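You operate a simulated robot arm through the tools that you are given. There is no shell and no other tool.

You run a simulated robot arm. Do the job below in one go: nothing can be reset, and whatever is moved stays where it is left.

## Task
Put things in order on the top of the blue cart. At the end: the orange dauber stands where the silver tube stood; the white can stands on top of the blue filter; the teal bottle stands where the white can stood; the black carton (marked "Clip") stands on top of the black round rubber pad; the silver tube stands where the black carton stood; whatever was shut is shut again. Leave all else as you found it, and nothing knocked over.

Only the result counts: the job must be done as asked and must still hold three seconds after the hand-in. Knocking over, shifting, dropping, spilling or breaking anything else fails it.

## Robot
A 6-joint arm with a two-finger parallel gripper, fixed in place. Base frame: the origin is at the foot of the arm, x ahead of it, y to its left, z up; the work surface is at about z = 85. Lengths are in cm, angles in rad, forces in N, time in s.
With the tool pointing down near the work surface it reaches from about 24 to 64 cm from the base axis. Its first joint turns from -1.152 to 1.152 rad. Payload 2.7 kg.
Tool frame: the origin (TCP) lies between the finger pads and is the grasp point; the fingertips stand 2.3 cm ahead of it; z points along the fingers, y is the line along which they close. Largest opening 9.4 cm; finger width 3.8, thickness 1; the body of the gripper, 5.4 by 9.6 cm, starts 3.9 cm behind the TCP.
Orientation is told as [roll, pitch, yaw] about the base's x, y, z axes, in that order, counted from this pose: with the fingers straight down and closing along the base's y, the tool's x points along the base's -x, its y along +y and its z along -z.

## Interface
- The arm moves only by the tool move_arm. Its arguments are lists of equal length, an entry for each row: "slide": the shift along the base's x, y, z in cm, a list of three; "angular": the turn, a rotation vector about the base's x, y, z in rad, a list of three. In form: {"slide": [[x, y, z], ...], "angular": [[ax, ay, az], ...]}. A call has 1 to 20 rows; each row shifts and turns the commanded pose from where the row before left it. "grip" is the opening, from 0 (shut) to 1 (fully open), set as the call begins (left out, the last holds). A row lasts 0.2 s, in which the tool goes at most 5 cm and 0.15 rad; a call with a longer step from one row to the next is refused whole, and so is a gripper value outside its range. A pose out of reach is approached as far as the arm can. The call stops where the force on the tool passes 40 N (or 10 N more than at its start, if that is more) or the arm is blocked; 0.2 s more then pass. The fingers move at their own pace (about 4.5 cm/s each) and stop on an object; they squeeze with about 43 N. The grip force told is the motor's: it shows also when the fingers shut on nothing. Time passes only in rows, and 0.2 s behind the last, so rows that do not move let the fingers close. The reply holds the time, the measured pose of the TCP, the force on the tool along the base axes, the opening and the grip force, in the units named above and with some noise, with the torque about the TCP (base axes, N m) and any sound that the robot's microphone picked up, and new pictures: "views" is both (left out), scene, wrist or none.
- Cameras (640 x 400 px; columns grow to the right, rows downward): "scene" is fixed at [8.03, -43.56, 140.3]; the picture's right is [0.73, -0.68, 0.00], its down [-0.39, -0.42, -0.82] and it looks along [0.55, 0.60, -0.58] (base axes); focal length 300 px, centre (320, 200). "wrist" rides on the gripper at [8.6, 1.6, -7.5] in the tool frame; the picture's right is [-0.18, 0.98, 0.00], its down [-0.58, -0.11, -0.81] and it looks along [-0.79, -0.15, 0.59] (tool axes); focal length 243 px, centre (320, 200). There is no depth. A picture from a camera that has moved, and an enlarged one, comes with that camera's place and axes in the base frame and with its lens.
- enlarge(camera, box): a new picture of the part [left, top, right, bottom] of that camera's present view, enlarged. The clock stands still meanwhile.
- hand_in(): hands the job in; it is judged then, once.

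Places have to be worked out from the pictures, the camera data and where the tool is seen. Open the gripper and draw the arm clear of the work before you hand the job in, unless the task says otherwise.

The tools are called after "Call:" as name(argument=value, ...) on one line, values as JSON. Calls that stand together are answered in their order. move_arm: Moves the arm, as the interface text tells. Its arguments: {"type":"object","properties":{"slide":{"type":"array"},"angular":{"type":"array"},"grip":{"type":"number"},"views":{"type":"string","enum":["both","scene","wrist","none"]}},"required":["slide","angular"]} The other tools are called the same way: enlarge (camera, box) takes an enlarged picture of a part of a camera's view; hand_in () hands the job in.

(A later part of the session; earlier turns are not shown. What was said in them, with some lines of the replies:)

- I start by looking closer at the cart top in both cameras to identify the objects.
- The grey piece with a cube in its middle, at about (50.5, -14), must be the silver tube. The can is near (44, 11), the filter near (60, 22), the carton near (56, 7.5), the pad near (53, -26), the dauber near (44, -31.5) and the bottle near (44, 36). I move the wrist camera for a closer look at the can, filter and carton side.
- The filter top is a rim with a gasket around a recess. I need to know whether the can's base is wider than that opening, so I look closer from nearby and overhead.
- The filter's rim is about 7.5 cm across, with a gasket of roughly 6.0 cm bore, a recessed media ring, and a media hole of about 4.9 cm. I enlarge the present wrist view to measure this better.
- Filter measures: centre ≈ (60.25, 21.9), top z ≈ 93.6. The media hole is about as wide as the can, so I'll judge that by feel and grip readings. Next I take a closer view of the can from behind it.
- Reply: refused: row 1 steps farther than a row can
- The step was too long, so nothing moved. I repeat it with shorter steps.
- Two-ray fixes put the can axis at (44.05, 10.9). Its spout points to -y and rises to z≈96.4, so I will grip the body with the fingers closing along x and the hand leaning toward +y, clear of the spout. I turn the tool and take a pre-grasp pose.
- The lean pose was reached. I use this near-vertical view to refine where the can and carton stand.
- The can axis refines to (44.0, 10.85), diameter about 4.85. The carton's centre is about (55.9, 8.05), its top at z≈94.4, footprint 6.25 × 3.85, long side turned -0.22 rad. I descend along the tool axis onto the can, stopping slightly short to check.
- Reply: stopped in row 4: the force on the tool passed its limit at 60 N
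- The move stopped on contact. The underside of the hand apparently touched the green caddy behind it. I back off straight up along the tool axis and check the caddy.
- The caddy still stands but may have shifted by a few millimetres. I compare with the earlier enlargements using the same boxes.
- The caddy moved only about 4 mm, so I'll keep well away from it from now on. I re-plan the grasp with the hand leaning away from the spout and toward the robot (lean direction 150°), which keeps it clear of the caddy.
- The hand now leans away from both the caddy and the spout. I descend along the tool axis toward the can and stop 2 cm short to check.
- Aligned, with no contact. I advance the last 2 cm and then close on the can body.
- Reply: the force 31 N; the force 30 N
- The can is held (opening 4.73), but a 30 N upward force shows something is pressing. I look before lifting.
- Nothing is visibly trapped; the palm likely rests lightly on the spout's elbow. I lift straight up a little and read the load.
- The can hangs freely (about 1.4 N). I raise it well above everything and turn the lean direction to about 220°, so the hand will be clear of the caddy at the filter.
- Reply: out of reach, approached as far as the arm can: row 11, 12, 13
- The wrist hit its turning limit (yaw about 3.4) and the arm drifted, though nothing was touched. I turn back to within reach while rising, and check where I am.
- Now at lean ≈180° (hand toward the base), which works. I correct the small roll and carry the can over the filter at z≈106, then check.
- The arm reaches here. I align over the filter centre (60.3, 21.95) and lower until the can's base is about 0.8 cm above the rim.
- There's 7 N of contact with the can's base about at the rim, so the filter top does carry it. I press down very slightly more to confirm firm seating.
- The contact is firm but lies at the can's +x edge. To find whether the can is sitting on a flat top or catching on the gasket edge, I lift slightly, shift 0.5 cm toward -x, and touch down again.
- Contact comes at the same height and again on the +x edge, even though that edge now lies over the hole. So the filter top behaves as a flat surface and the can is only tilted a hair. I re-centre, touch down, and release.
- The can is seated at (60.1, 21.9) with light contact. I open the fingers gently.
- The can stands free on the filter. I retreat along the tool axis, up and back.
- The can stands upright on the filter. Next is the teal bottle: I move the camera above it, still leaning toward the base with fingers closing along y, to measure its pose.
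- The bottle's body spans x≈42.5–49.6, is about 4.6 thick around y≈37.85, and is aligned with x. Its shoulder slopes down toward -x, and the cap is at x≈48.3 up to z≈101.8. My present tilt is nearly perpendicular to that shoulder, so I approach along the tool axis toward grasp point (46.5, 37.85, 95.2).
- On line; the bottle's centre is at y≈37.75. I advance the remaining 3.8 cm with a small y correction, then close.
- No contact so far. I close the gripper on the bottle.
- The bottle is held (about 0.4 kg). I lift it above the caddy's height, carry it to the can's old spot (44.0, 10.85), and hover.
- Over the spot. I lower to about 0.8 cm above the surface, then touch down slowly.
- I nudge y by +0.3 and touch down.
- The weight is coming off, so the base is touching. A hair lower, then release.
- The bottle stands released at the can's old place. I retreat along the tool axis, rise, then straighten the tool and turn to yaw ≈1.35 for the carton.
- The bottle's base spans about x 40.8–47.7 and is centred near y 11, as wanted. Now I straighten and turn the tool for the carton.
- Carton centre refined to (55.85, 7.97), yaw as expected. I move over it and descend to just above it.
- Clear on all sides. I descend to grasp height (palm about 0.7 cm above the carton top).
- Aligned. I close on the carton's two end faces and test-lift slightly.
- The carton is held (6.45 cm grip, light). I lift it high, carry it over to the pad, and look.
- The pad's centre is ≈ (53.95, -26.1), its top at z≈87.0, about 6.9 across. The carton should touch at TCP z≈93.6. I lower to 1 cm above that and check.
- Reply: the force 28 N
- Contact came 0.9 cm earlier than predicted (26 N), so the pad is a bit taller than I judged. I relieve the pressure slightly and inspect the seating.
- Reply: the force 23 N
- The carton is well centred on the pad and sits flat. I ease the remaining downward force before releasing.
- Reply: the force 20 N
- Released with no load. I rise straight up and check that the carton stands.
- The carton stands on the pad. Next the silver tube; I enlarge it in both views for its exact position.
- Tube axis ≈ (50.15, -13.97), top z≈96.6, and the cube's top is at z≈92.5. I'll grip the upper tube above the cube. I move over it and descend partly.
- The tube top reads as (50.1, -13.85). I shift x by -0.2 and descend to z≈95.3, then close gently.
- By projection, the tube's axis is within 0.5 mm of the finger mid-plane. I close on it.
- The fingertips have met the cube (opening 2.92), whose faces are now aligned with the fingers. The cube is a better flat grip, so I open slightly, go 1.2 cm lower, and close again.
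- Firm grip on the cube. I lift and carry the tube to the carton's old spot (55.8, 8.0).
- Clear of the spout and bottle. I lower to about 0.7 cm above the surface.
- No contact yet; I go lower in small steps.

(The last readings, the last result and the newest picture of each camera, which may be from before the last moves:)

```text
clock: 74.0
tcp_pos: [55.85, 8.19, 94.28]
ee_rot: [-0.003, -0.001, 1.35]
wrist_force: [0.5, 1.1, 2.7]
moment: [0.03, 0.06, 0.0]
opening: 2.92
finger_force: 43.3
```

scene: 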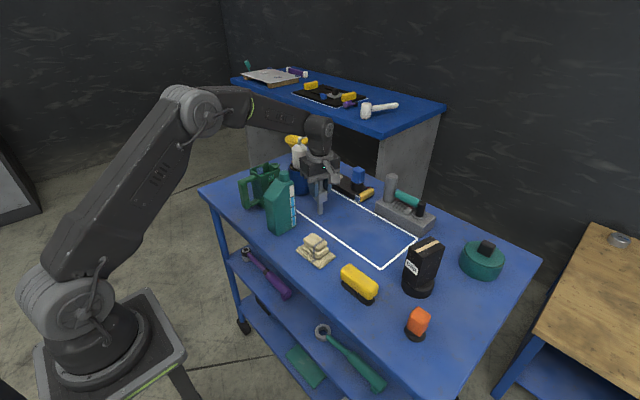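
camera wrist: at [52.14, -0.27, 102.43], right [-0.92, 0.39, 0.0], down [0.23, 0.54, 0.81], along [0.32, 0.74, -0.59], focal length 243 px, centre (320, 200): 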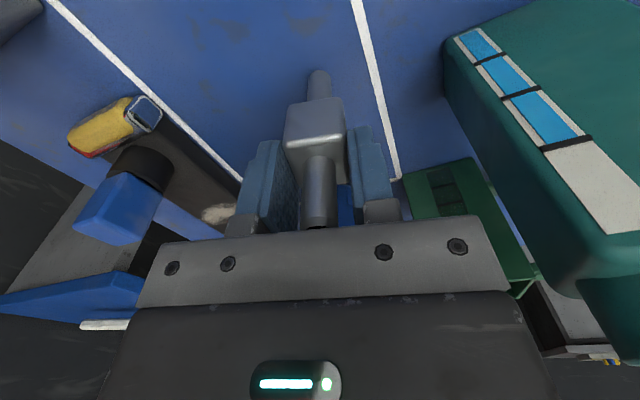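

Light contact at the same height as before (z≈94.25). I open the fingers a little first, then more.

Call:
move_arm(slide=[[0, 0, 0], [0, 0, 0]], angular=[[0, 0, 0], [0, 0, 0]], grip=0.36, views="wrist")

Call:
move_arm(slide=[[0, 0, 0], [0, 0, 0]], angular=[[0, 0, 0], [0, 0, 0]], grip=0.6, views="wrist")

Call:
enlarge(camera="scene", box=[290, 150, 350, 230])

```text
clock: 74.6
tcp_pos: [55.93, 8.15, 94.15]
ee_rot: [0.0, 0.0, 1.351]
wrist_force: [0.3, -0.4, -0.7]
moment: [-0.02, -0.03, 0.02]
opening: 3.39
finger_force: 0.0
camera wrist: at [52.37, -0.07, 101.59], right [-0.92, 0.39, 0.0], down [0.23, 0.54, 0.81], along [0.32, 0.74, -0.59], focal length 243 px, centre (320, 200)
```

wrist: 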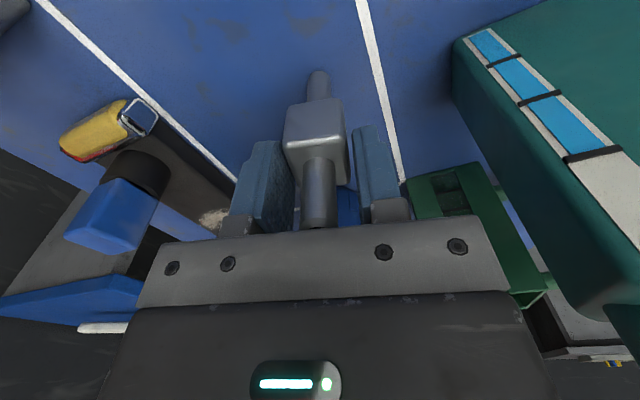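

```text
clock: 75.2
tcp_pos: [55.8, 8.1, 94.23]
ee_rot: [0.0, 0.002, 1.351]
wrist_force: [0.3, 0.1, -0.4]
moment: [-0.02, 0.02, 0.01]
opening: 5.64
finger_force: 0.0
camera wrist: at [52.38, -0.07, 101.6], right [-0.92, 0.39, 0.0], down [0.23, 0.54, 0.81], along [0.32, 0.74, -0.59], focal length 243 px, centre (320, 200)
```

wrist: 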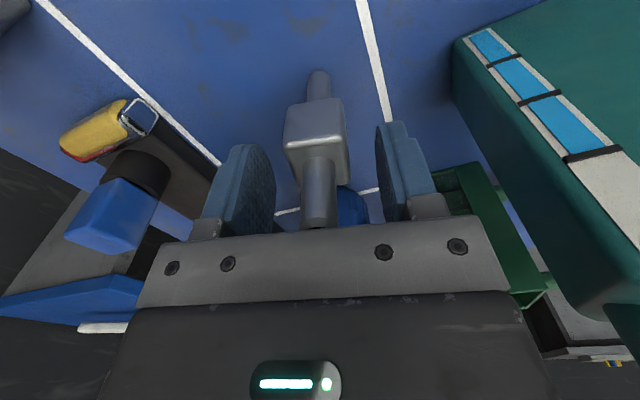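

```text
5.00 times, centred on (320, 190) of scene
camera zoom: at [8.03, -43.56, 140.3], right [0.73, -0.68, 0.0], down [-0.39, -0.42, -0.82], along [0.55, 0.6, -0.58], focal length 1500 px, centre (320, 250)
```

zoom: 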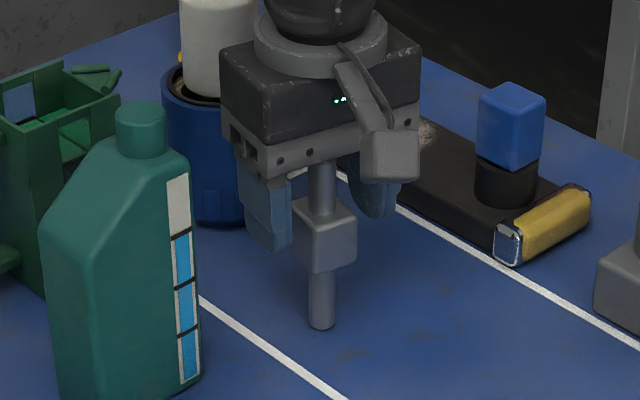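

The tube stands free. I rise straight up and travel to view the dauber, turning the tool back to yaw 0.

Call:
move_arm(slide=[[0, 0, 1], [0, 0, 3], [0, 0, 4], [0, 0, 4], [0, 0, 3.5], [-1.38, -4, 0], [-1.38, -4, 0], [-1.38, -4, 0], [-1.38, -4, 0], [-1.38, -4, 0], [-1.38, -4, 0], [-1.38, -4, 0], [-1.38, -4, 0], [-1.38, -4, 0], [-1.38, -4, 0], [0, 0, -3], [0, 0, 0]], angular=[[0, 0, 0], [0, 0, 0], [0, 0, 0], [0, 0, 0], [0, 0, 0], [0, 0, -0.1351], [0, 0, -0.1351], [0, 0, -0.1351], [0, 0, -0.1351], [0, 0, -0.1351], [0, 0, -0.1351], [0, 0, -0.1351], [0, 0, -0.1351], [0, 0, -0.1351], [0, 0, -0.1351], [0, 0, 0], [0, 0, 0]])

Call:
enlarge(camera="wrist", box=[240, 0, 400, 160])

Call:
enlarge(camera="scene", box=[395, 290, 445, 350])

Call:
enlarge(camera="scene", box=[210, 120, 390, 260])

```text
clock: 78.8
tcp_pos: [42.16, -32.01, 106.76]
ee_rot: [0.0, -0.003, 0.002]
wrist_force: [-0.1, 0.7, 0.2]
moment: [0.05, 0.0, 0.0]
opening: 5.63
finger_force: 0.1
camera wrist: at [33.44, -30.5, 114.07], right [0.18, 0.98, 0.0], down [0.58, -0.11, 0.81], along [0.79, -0.15, -0.59], focal length 243 px, centre (320, 200)
```

scene: 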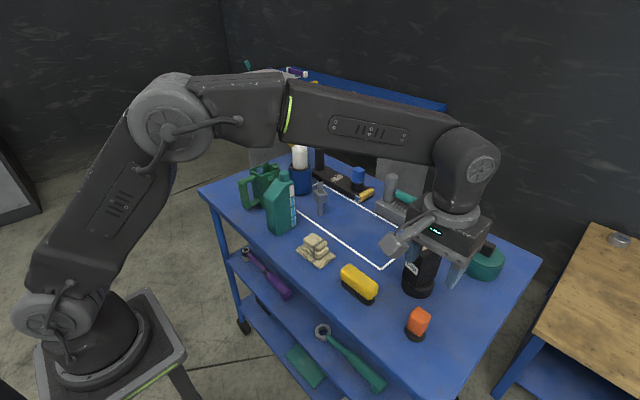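
wrist: 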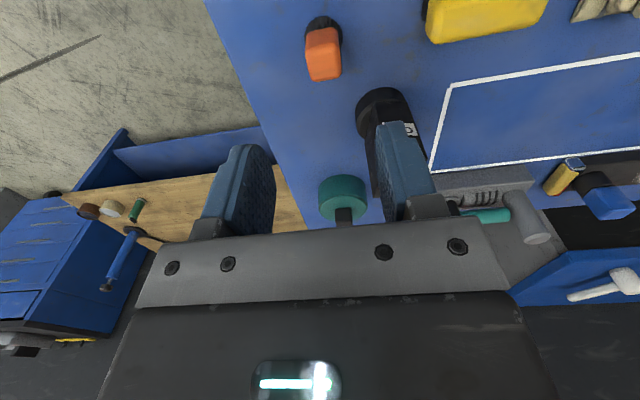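

```text
2.50 times, centred on (320, 80) of wrist
camera zoom: at [33.44, -30.5, 114.07], right [0.18, 0.98, 0.0], down [0.58, -0.11, 0.81], along [0.79, -0.15, -0.59], focal length 606 px, centre (320, 500)
```

zoom: 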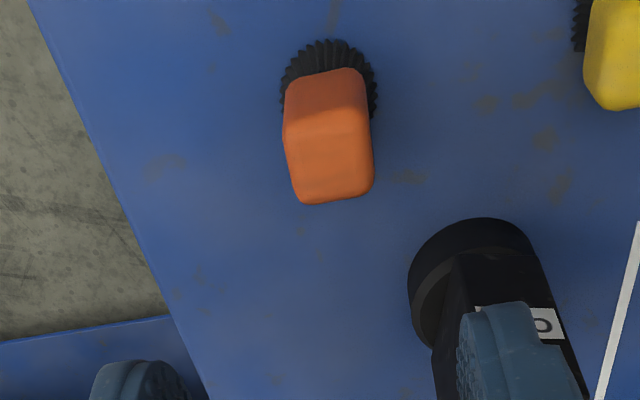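

```text
6.67 times, centred on (420, 320) of scene
camera zoom: at [8.03, -43.56, 140.3], right [0.73, -0.68, 0.0], down [-0.39, -0.42, -0.82], along [0.55, 0.6, -0.58], focal length 2000 px, centre (-347, -600)
```

zoom: 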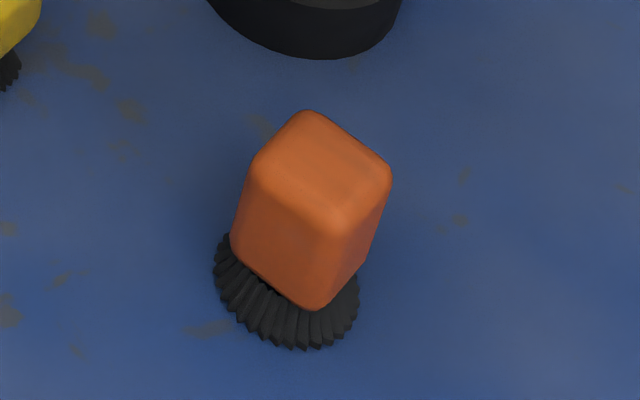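

```text
2.86 times, centred on (300, 190) of scene
camera zoom: at [8.03, -43.56, 140.3], right [0.73, -0.68, 0.0], down [-0.39, -0.42, -0.82], along [0.55, 0.6, -0.58], focal length 857 px, centre (377, 229)
```

zoom: 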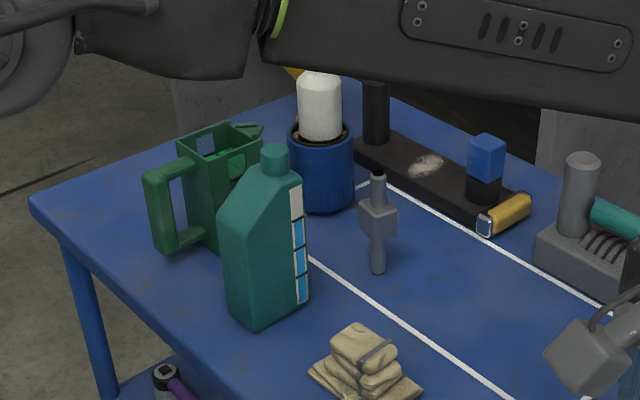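

The tube stands in its new place. The dauber's orange block is axis-aligned, about 2.8 × 3.05, centred near (44.4, -32.0), top z≈90.1. I move above it, keeping clear of the carton, and descend partly.

Call:
move_arm(slide=[[1.1, 0, -3.5], [1.14, 0, -3.5], [0, 0, -3], [0, 0, 0]], angular=[[0, 0, 0], [0, 0, 0], [0, 0, 0], [0, 0, 0]])

Call:
enlarge(camera="wrist", box=[220, 40, 420, 220])

Call:
enlarge(camera="scene", box=[370, 220, 490, 350])

```text
clock: 79.8
tcp_pos: [44.22, -32.01, 96.69]
ee_rot: [-0.001, -0.002, -0.001]
wrist_force: [-0.2, 0.0, -0.6]
moment: [0.01, 0.02, -0.03]
opening: 5.63
finger_force: 0.1
camera wrist: at [35.62, -30.49, 104.05], right [0.18, 0.98, 0.0], down [0.58, -0.11, 0.81], along [0.79, -0.15, -0.59], focal length 243 px, centre (320, 200)
```

scene: 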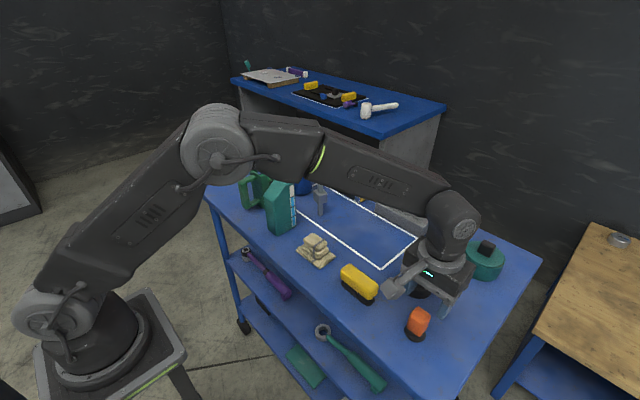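
wrist: 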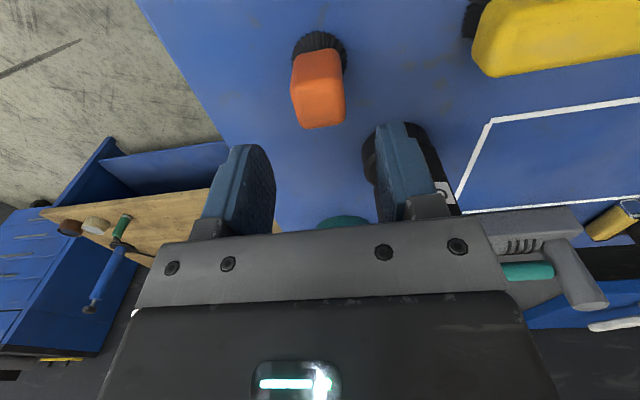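

```text
2.22 times, centred on (320, 130) of wrist
camera zoom: at [35.62, -30.49, 104.05], right [0.18, 0.98, 0.0], down [0.58, -0.11, 0.81], along [0.79, -0.15, -0.59], focal length 539 px, centre (320, 356)
```

zoom: 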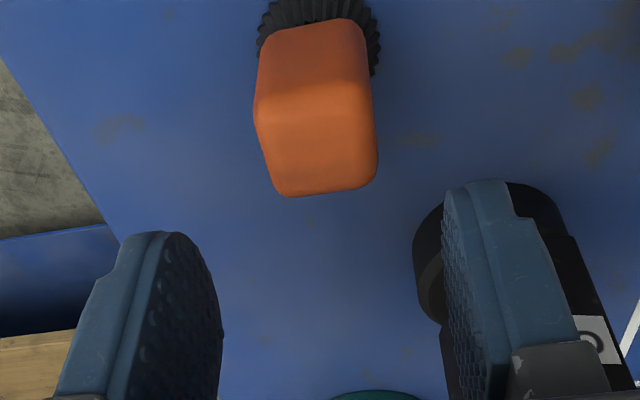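

```text
3.08 times, centred on (430, 285) of scene
camera zoom: at [8.03, -43.56, 140.3], right [0.73, -0.68, 0.0], down [-0.39, -0.42, -0.82], along [0.55, 0.6, -0.58], focal length 923 px, centre (-18, -62)
```

zoom: 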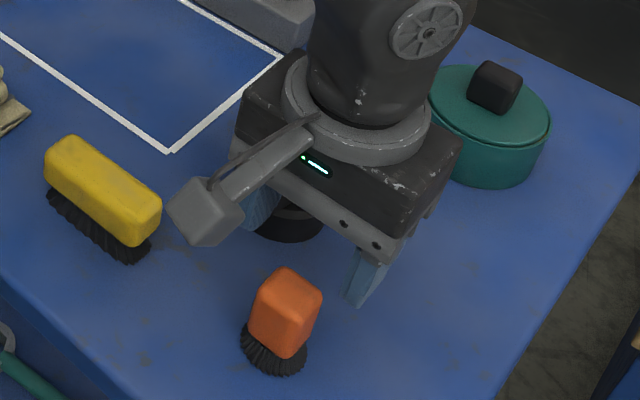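

Aligned within about 1 mm in y. I descend to z≈89 with small corrections and close.

Call:
move_arm(slide=[[0.2, -0.08, -3], [0, 0, -2.7], [0, 0, -2], [0, 0, 0]], angular=[[0, 0, 0], [0, 0, 0], [0, 0, 0], [0, 0, 0]])

Call:
enlarge(camera="wrist", box=[200, 100, 440, 260])

Call:
enlarge(camera="scene", box=[370, 220, 490, 350])

```text
clock: 80.8
tcp_pos: [44.67, -31.89, 89.17]
ee_rot: [0.002, 0.0, -0.001]
wrist_force: [0.0, 0.5, -0.1]
moment: [-0.03, 0.01, 0.0]
opening: 5.61
finger_force: 0.0
camera wrist: at [35.9, -30.46, 96.49], right [0.18, 0.98, 0.0], down [0.58, -0.11, 0.81], along [0.79, -0.15, -0.59], focal length 243 px, centre (320, 200)
```

scene: 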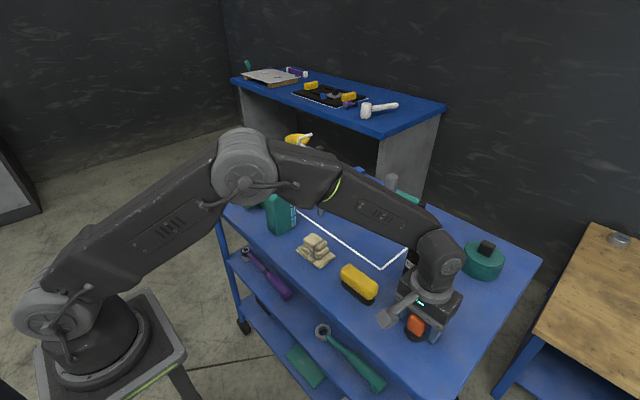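
wrist: 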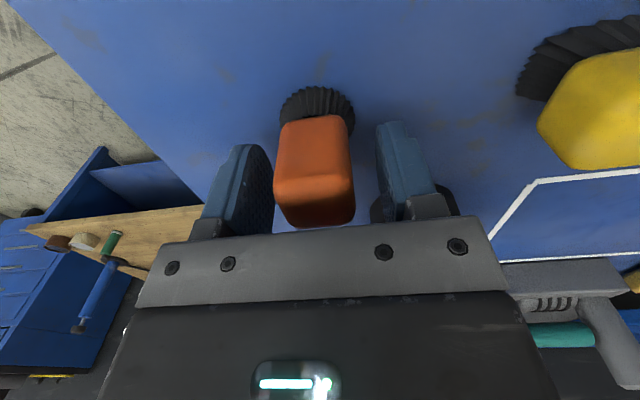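

```text
2.50 times, centred on (320, 180) of wrist
camera zoom: at [35.9, -30.46, 96.49], right [0.18, 0.98, 0.0], down [0.58, -0.11, 0.81], along [0.79, -0.15, -0.59], focal length 606 px, centre (320, 250)
```

zoom: 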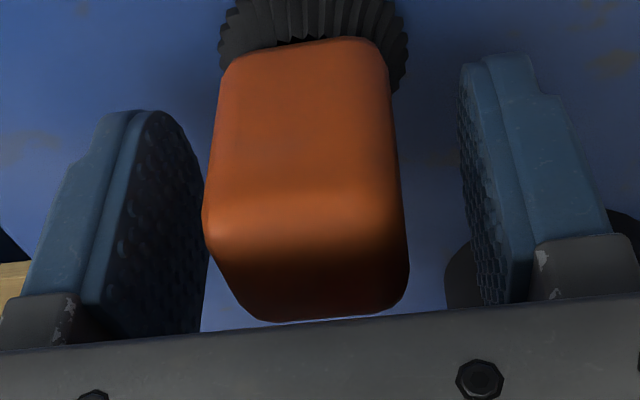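

```text
3.08 times, centred on (430, 285) of scene
camera zoom: at [8.03, -43.56, 140.3], right [0.73, -0.68, 0.0], down [-0.39, -0.42, -0.82], along [0.55, 0.6, -0.58], focal length 923 px, centre (-18, -62)
```

zoom: 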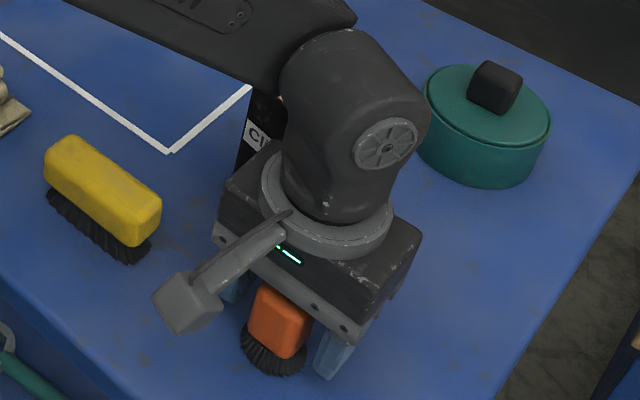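

The block sits about 0.2 cm toward -y of the finger centre. I shift and close.

Call:
move_arm(slide=[[-0.1, -0.2, 0], [0, 0, 0]], angular=[[0, 0, 0], [0, 0, 0]], views="none")

Call:
move_arm(slide=[[0, 0, 0], [0, 0, 0], [0, 0, 0], [0, 0, 0]], angular=[[0, 0, 0], [0, 0, 0], [0, 0, 0], [0, 0, 0]], grip=0.15, views="wrist")

```text
clock: 81.4
tcp_pos: [44.36, -32.01, 88.98]
ee_rot: [-0.001, 0.001, -0.001]
wrist_force: [-0.4, 0.3, -0.9]
moment: [-0.01, 0.04, 0.01]
opening: 5.66
finger_force: 0.2
```

```text
clock: 82.4
tcp_pos: [44.41, -32.06, 89.16]
ee_rot: [0.001, 0.0, 0.001]
wrist_force: [0.3, 0.2, 0.8]
moment: [-0.01, -0.03, 0.0]
opening: 3.11
finger_force: 42.9
camera wrist: at [35.79, -30.65, 96.49], right [0.18, 0.98, 0.0], down [0.58, -0.11, 0.81], along [0.79, -0.15, -0.59], focal length 243 px, centre (320, 200)
```

wrist: 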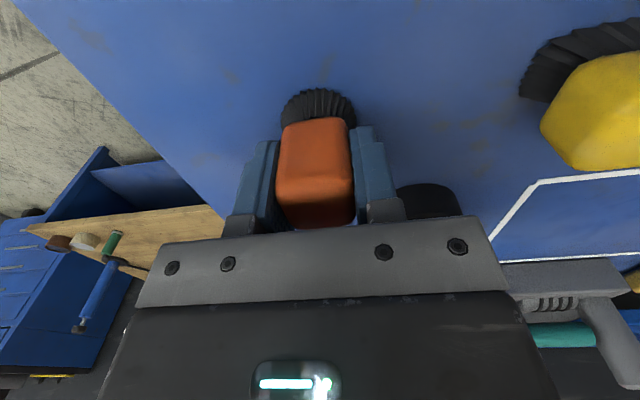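

The dauber is gripped (3.1 cm). I lift well above the carton's height and carry it to the tube's old spot (50.1, -14.0).

Call:
move_arm(slide=[[0, 0, 0.6], [0, 0, 2.5], [0, 0, 4], [0, 0, 4], [0, 0, 4], [1.18, 3.6, 0], [1.18, 3.6, 0], [1.18, 3.6, 0], [1.18, 3.6, 0], [1.18, 3.65, 0], [0, 0, -3.5], [0, 0, 0]], angular=[[0, 0, 0], [0, 0, 0], [0, 0, 0], [0, 0, 0], [0, 0, 0], [0, 0, 0], [0, 0, 0], [0, 0, 0], [0, 0, 0], [0, 0, 0], [0, 0, 0], [0, 0, 0]])

Call:
enlarge(camera="scene", box=[330, 170, 470, 300])

```text
clock: 85.0
tcp_pos: [50.15, -14.06, 100.84]
ee_rot: [0.001, 0.0, 0.001]
wrist_force: [0.5, -0.1, -1.6]
moment: [-0.01, 0.0, 0.01]
opening: 3.13
finger_force: 43.1
camera wrist: at [41.41, -12.61, 108.25], right [0.18, 0.98, 0.0], down [0.58, -0.11, 0.81], along [0.79, -0.15, -0.59], focal length 243 px, centre (320, 200)
```

scene: 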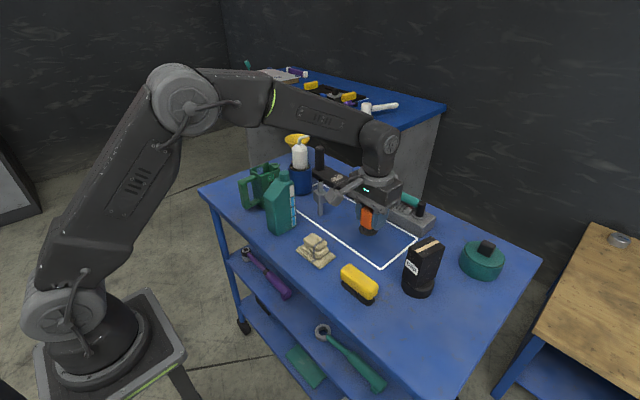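
wrist: 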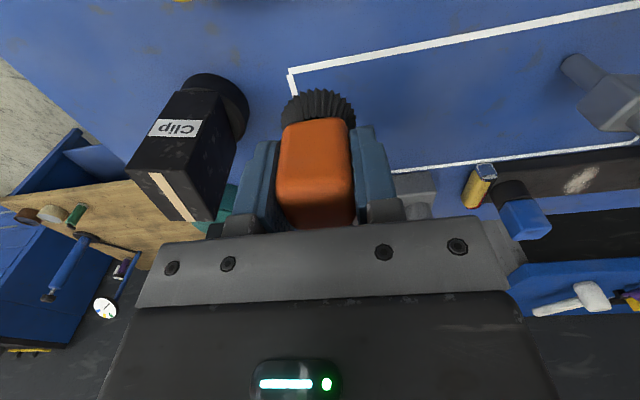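

```text
3.08 times, centred on (400, 235) of scene
camera zoom: at [8.03, -43.56, 140.3], right [0.73, -0.68, 0.0], down [-0.39, -0.42, -0.82], along [0.55, 0.6, -0.58], focal length 923 px, centre (74, 92)
```

zoom: 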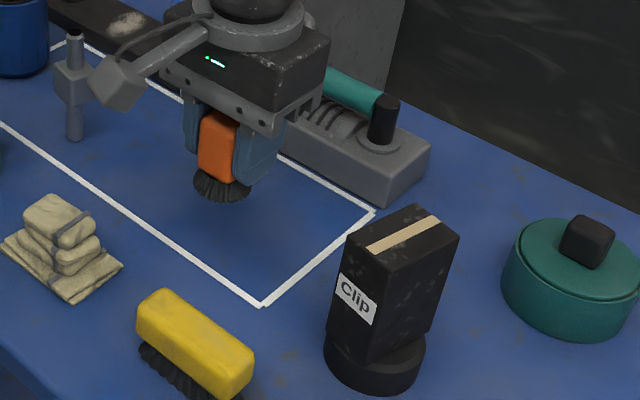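

Clear all around. I lower it to about 0.6 cm above the surface, then touch down.

Call:
move_arm(slide=[[0.1, 0.05, -3.5], [0, 0, -3.5], [0, 0, -2.8], [0, 0, -1.2], [0, 0, 0]], angular=[[0, 0, 0], [0, 0, 0], [0, 0, 0], [0, 0, 0], [0, 0, 0]], views="scene")

Call:
enlarge(camera="scene", box=[330, 190, 430, 290])

```text
clock: 86.2
tcp_pos: [50.16, -14.1, 89.74]
ee_rot: [-0.001, -0.001, -0.001]
wrist_force: [-0.4, -0.1, -0.4]
moment: [0.02, -0.01, 0.03]
opening: 3.11
finger_force: 43.1
```

scene: 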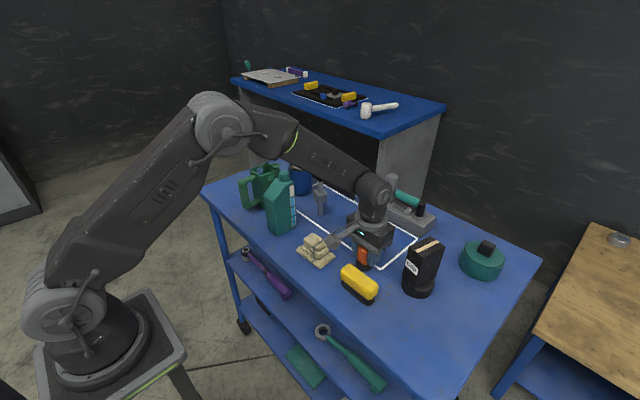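

```text
4.00 times, centred on (380, 240) of scene
camera zoom: at [8.03, -43.56, 140.3], right [0.73, -0.68, 0.0], down [-0.39, -0.42, -0.82], along [0.55, 0.6, -0.58], focal length 1200 px, centre (80, 40)
```

zoom: 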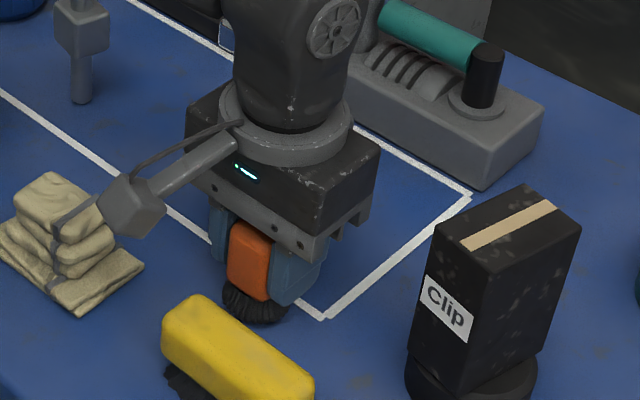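

Call:
move_arm(slide=[[0.1, 0.05, -0.25], [0, 0, -0.2], [0, 0, -0.1], [0, 0, 0]], angular=[[0, 0, 0], [0, 0, 0], [0, 0, 0], [0, 0, 0]], views="none")

```text
clock: 87.2
tcp_pos: [50.39, -13.95, 88.96]
ee_rot: [0.002, -0.003, 0.002]
wrist_force: [-0.1, -0.2, 2.4]
moment: [0.05, 0.03, -0.02]
opening: 3.12
finger_force: 43.5
```

Contact is light (2.4 N) at the expected height. I release in two steps.

Call:
move_arm(slide=[[0, 0, 0], [0, 0, 0]], angular=[[0, 0, 0], [0, 0, 0]], grip=0.4, views="none")

Call:
move_arm(slide=[[0, 0, 0], [0, 0, 0], [0, 0, 1], [0, 0, 2.5], [0, 0, 4], [0, 0, 4.5], [0, 0, 4], [0, 0, 0]], angular=[[0, 0, 0], [0, 0, 0], [0, 0, 0], [0, 0, 0], [0, 0, 0], [0, 0, 0], [0, 0, 0], [0, 0, 0]], grip=0.6)

Call:
enlarge(camera="scene", box=[330, 190, 430, 290])

```text
clock: 87.8
tcp_pos: [50.45, -14.07, 89.04]
ee_rot: [0.002, 0.0, 0.001]
wrist_force: [0.4, 0.4, -0.7]
moment: [-0.04, 0.03, 0.03]
opening: 3.76
finger_force: 0.1
```

```text
clock: 89.6
tcp_pos: [50.51, -14.15, 105.07]
ee_rot: [0.001, 0.0, -0.001]
wrist_force: [0.5, -0.3, 0.1]
moment: [-0.01, -0.02, 0.03]
opening: 5.65
finger_force: 0.2
camera wrist: at [41.9, -12.57, 112.48], right [0.18, 0.98, 0.0], down [0.58, -0.11, 0.81], along [0.79, -0.15, -0.59], focal length 243 px, centre (320, 200)
```

scene: 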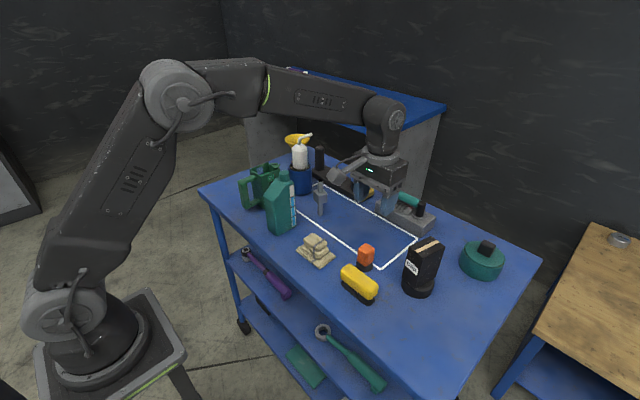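
wrist: 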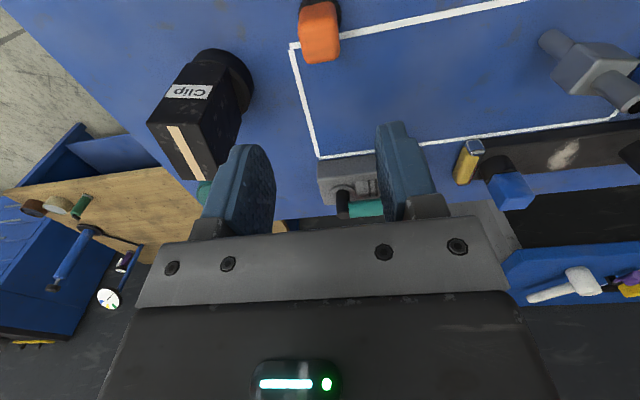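

```text
4.00 times, centred on (380, 240) of scene
camera zoom: at [8.03, -43.56, 140.3], right [0.73, -0.68, 0.0], down [-0.39, -0.42, -0.82], along [0.55, 0.6, -0.58], focal length 1200 px, centre (80, 40)
```

zoom: 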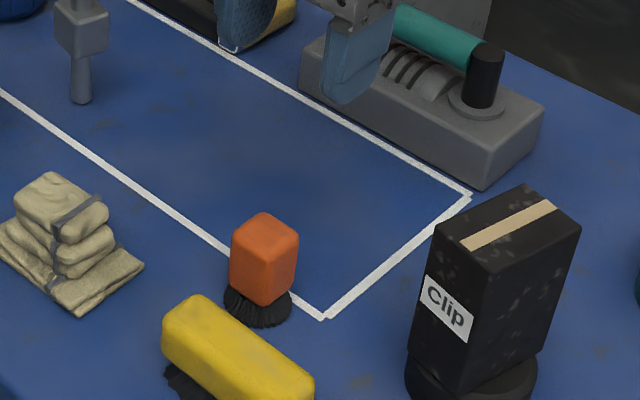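

Everything is placed. I open the gripper and draw the arm up and back to its starting area, then do a final visual check.

Call:
move_arm(slide=[[0, 0, 4], [0, 0, 4], [0, 0, 4], [-2, 2, 2], [-2, 3, 1], [-2, 4, 0], [-2, 4, 0], [0, 0, 0]], angular=[[0, 0, 0], [0, 0, 0], [0, 0, 0], [0, 0, 0], [0, 0, 0], [0, 0, 0], [0, 0, 0], [0, 0, 0]], grip=1.0)

Call:
enlarge(camera="scene", box=[200, 120, 380, 280])

Call:
enlarge(camera="scene", box=[320, 160, 540, 360])

Call:
enlarge(camera="scene", box=[215, 130, 285, 215])

```text
clock: 91.4
tcp_pos: [42.67, -1.18, 120.11]
ee_rot: [0.001, -0.002, 0.001]
wrist_force: [-0.9, 0.2, 0.2]
moment: [0.02, 0.02, 0.0]
opening: 9.4
finger_force: 0.0
camera wrist: at [33.92, 0.35, 127.52], right [0.18, 0.98, 0.0], down [0.58, -0.11, 0.81], along [0.79, -0.15, -0.59], focal length 243 px, centre (320, 200)
```

scene: 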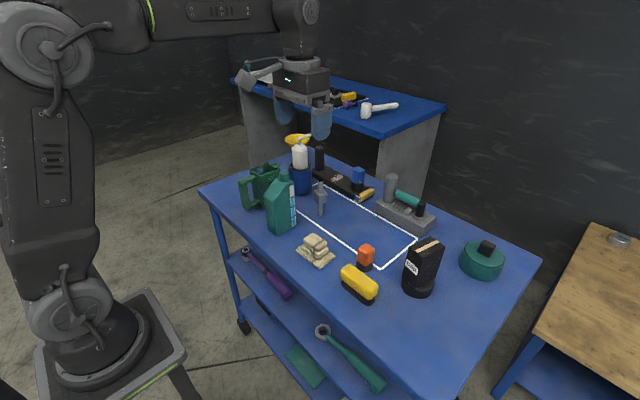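
wrist: 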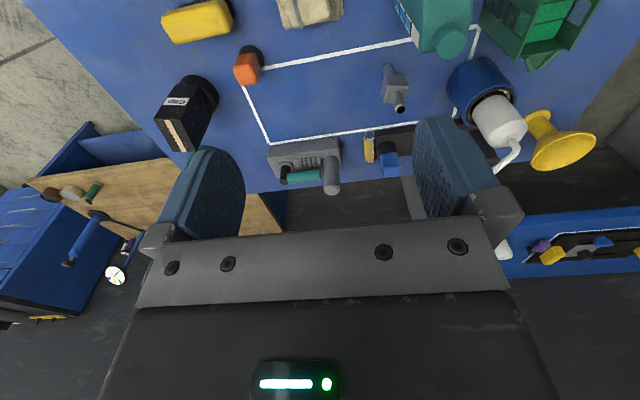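

```text
2.50 times, centred on (290, 200) of scene
camera zoom: at [8.03, -43.56, 140.3], right [0.73, -0.68, 0.0], down [-0.39, -0.42, -0.82], along [0.55, 0.6, -0.58], focal length 750 px, centre (395, 200)
```

zoom: 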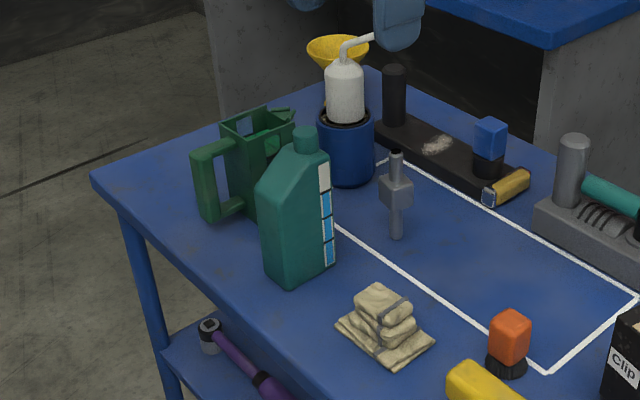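

```text
2.00 times, centred on (430, 260) of scene
camera zoom: at [8.03, -43.56, 140.3], right [0.73, -0.68, 0.0], down [-0.39, -0.42, -0.82], along [0.55, 0.6, -0.58], focal length 600 px, centre (100, 80)
```

zoom: 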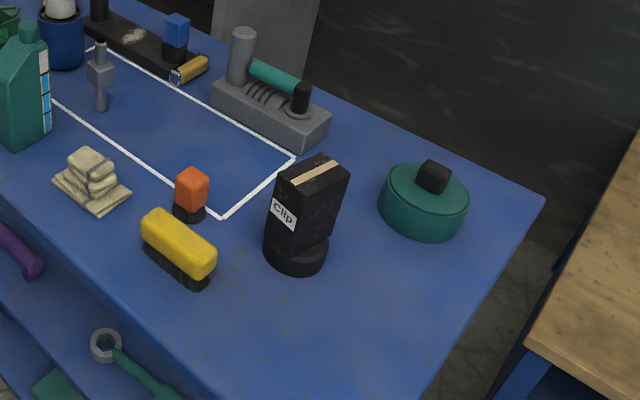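

```text
4.71 times, centred on (250, 172) of scene
camera zoom: at [8.03, -43.56, 140.3], right [0.73, -0.68, 0.0], down [-0.39, -0.42, -0.82], along [0.55, 0.6, -0.58], focal length 1412 px, centre (649, 329)
```

zoom: 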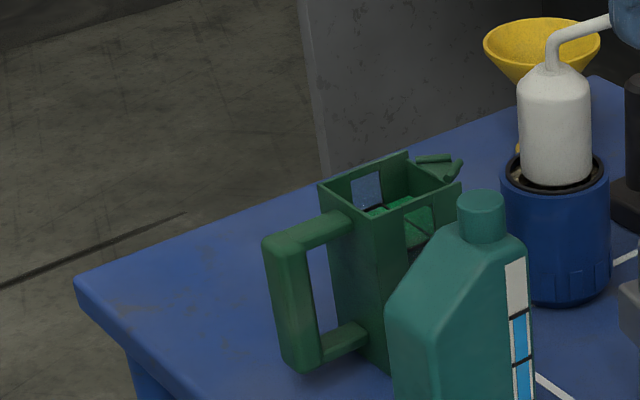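

The final views show all five objects upright in their places: can on filter, bottle at the can's spot, carton on pad, tube at the carton's spot and dauber at the tube's spot. The caddy stands about 4 mm off its original place after the bump, and nothing else looks disturbed. The gripper is open and the arm is clear, so I hand in.

Call:
hand_in()

```text
The job is handed in.
```

I moved all five items to where you asked and handed the job in. One thing is slightly off: early on, the hand bumped the green caddy and shifted it by about 4 mm. It stayed upright, and I didn't try to push it back.

| Item | Where it stands now |
|---|---|
| White can | Upright on top of the blue filter, about centred |
| Teal bottle | Where the white can stood, within about half a centimetre |
| Black carton ("Clip") | Upright on the black rubber pad, centred |
| Silver tube | Where the black carton stood, within a few millimetres |
| Orange dauber | Where the silver tube stood, within a few millimetres |

- **Which item is the silver tube:** nothing on the cart was plainly labelled as one. I took it to be the grey tube with a cube around its middle, which stood at the corner of the white line.
- **Turned items:** the can and the tube now face a different way than before; the tube turned when the fingers closed on its cube. Both stand upright.
- **Shut items:** I opened nothing, so nothing needed shutting again.

In the final pictures nothing else on the cart looks moved or knocked over. The gripper is open and the arm is clear of the work.
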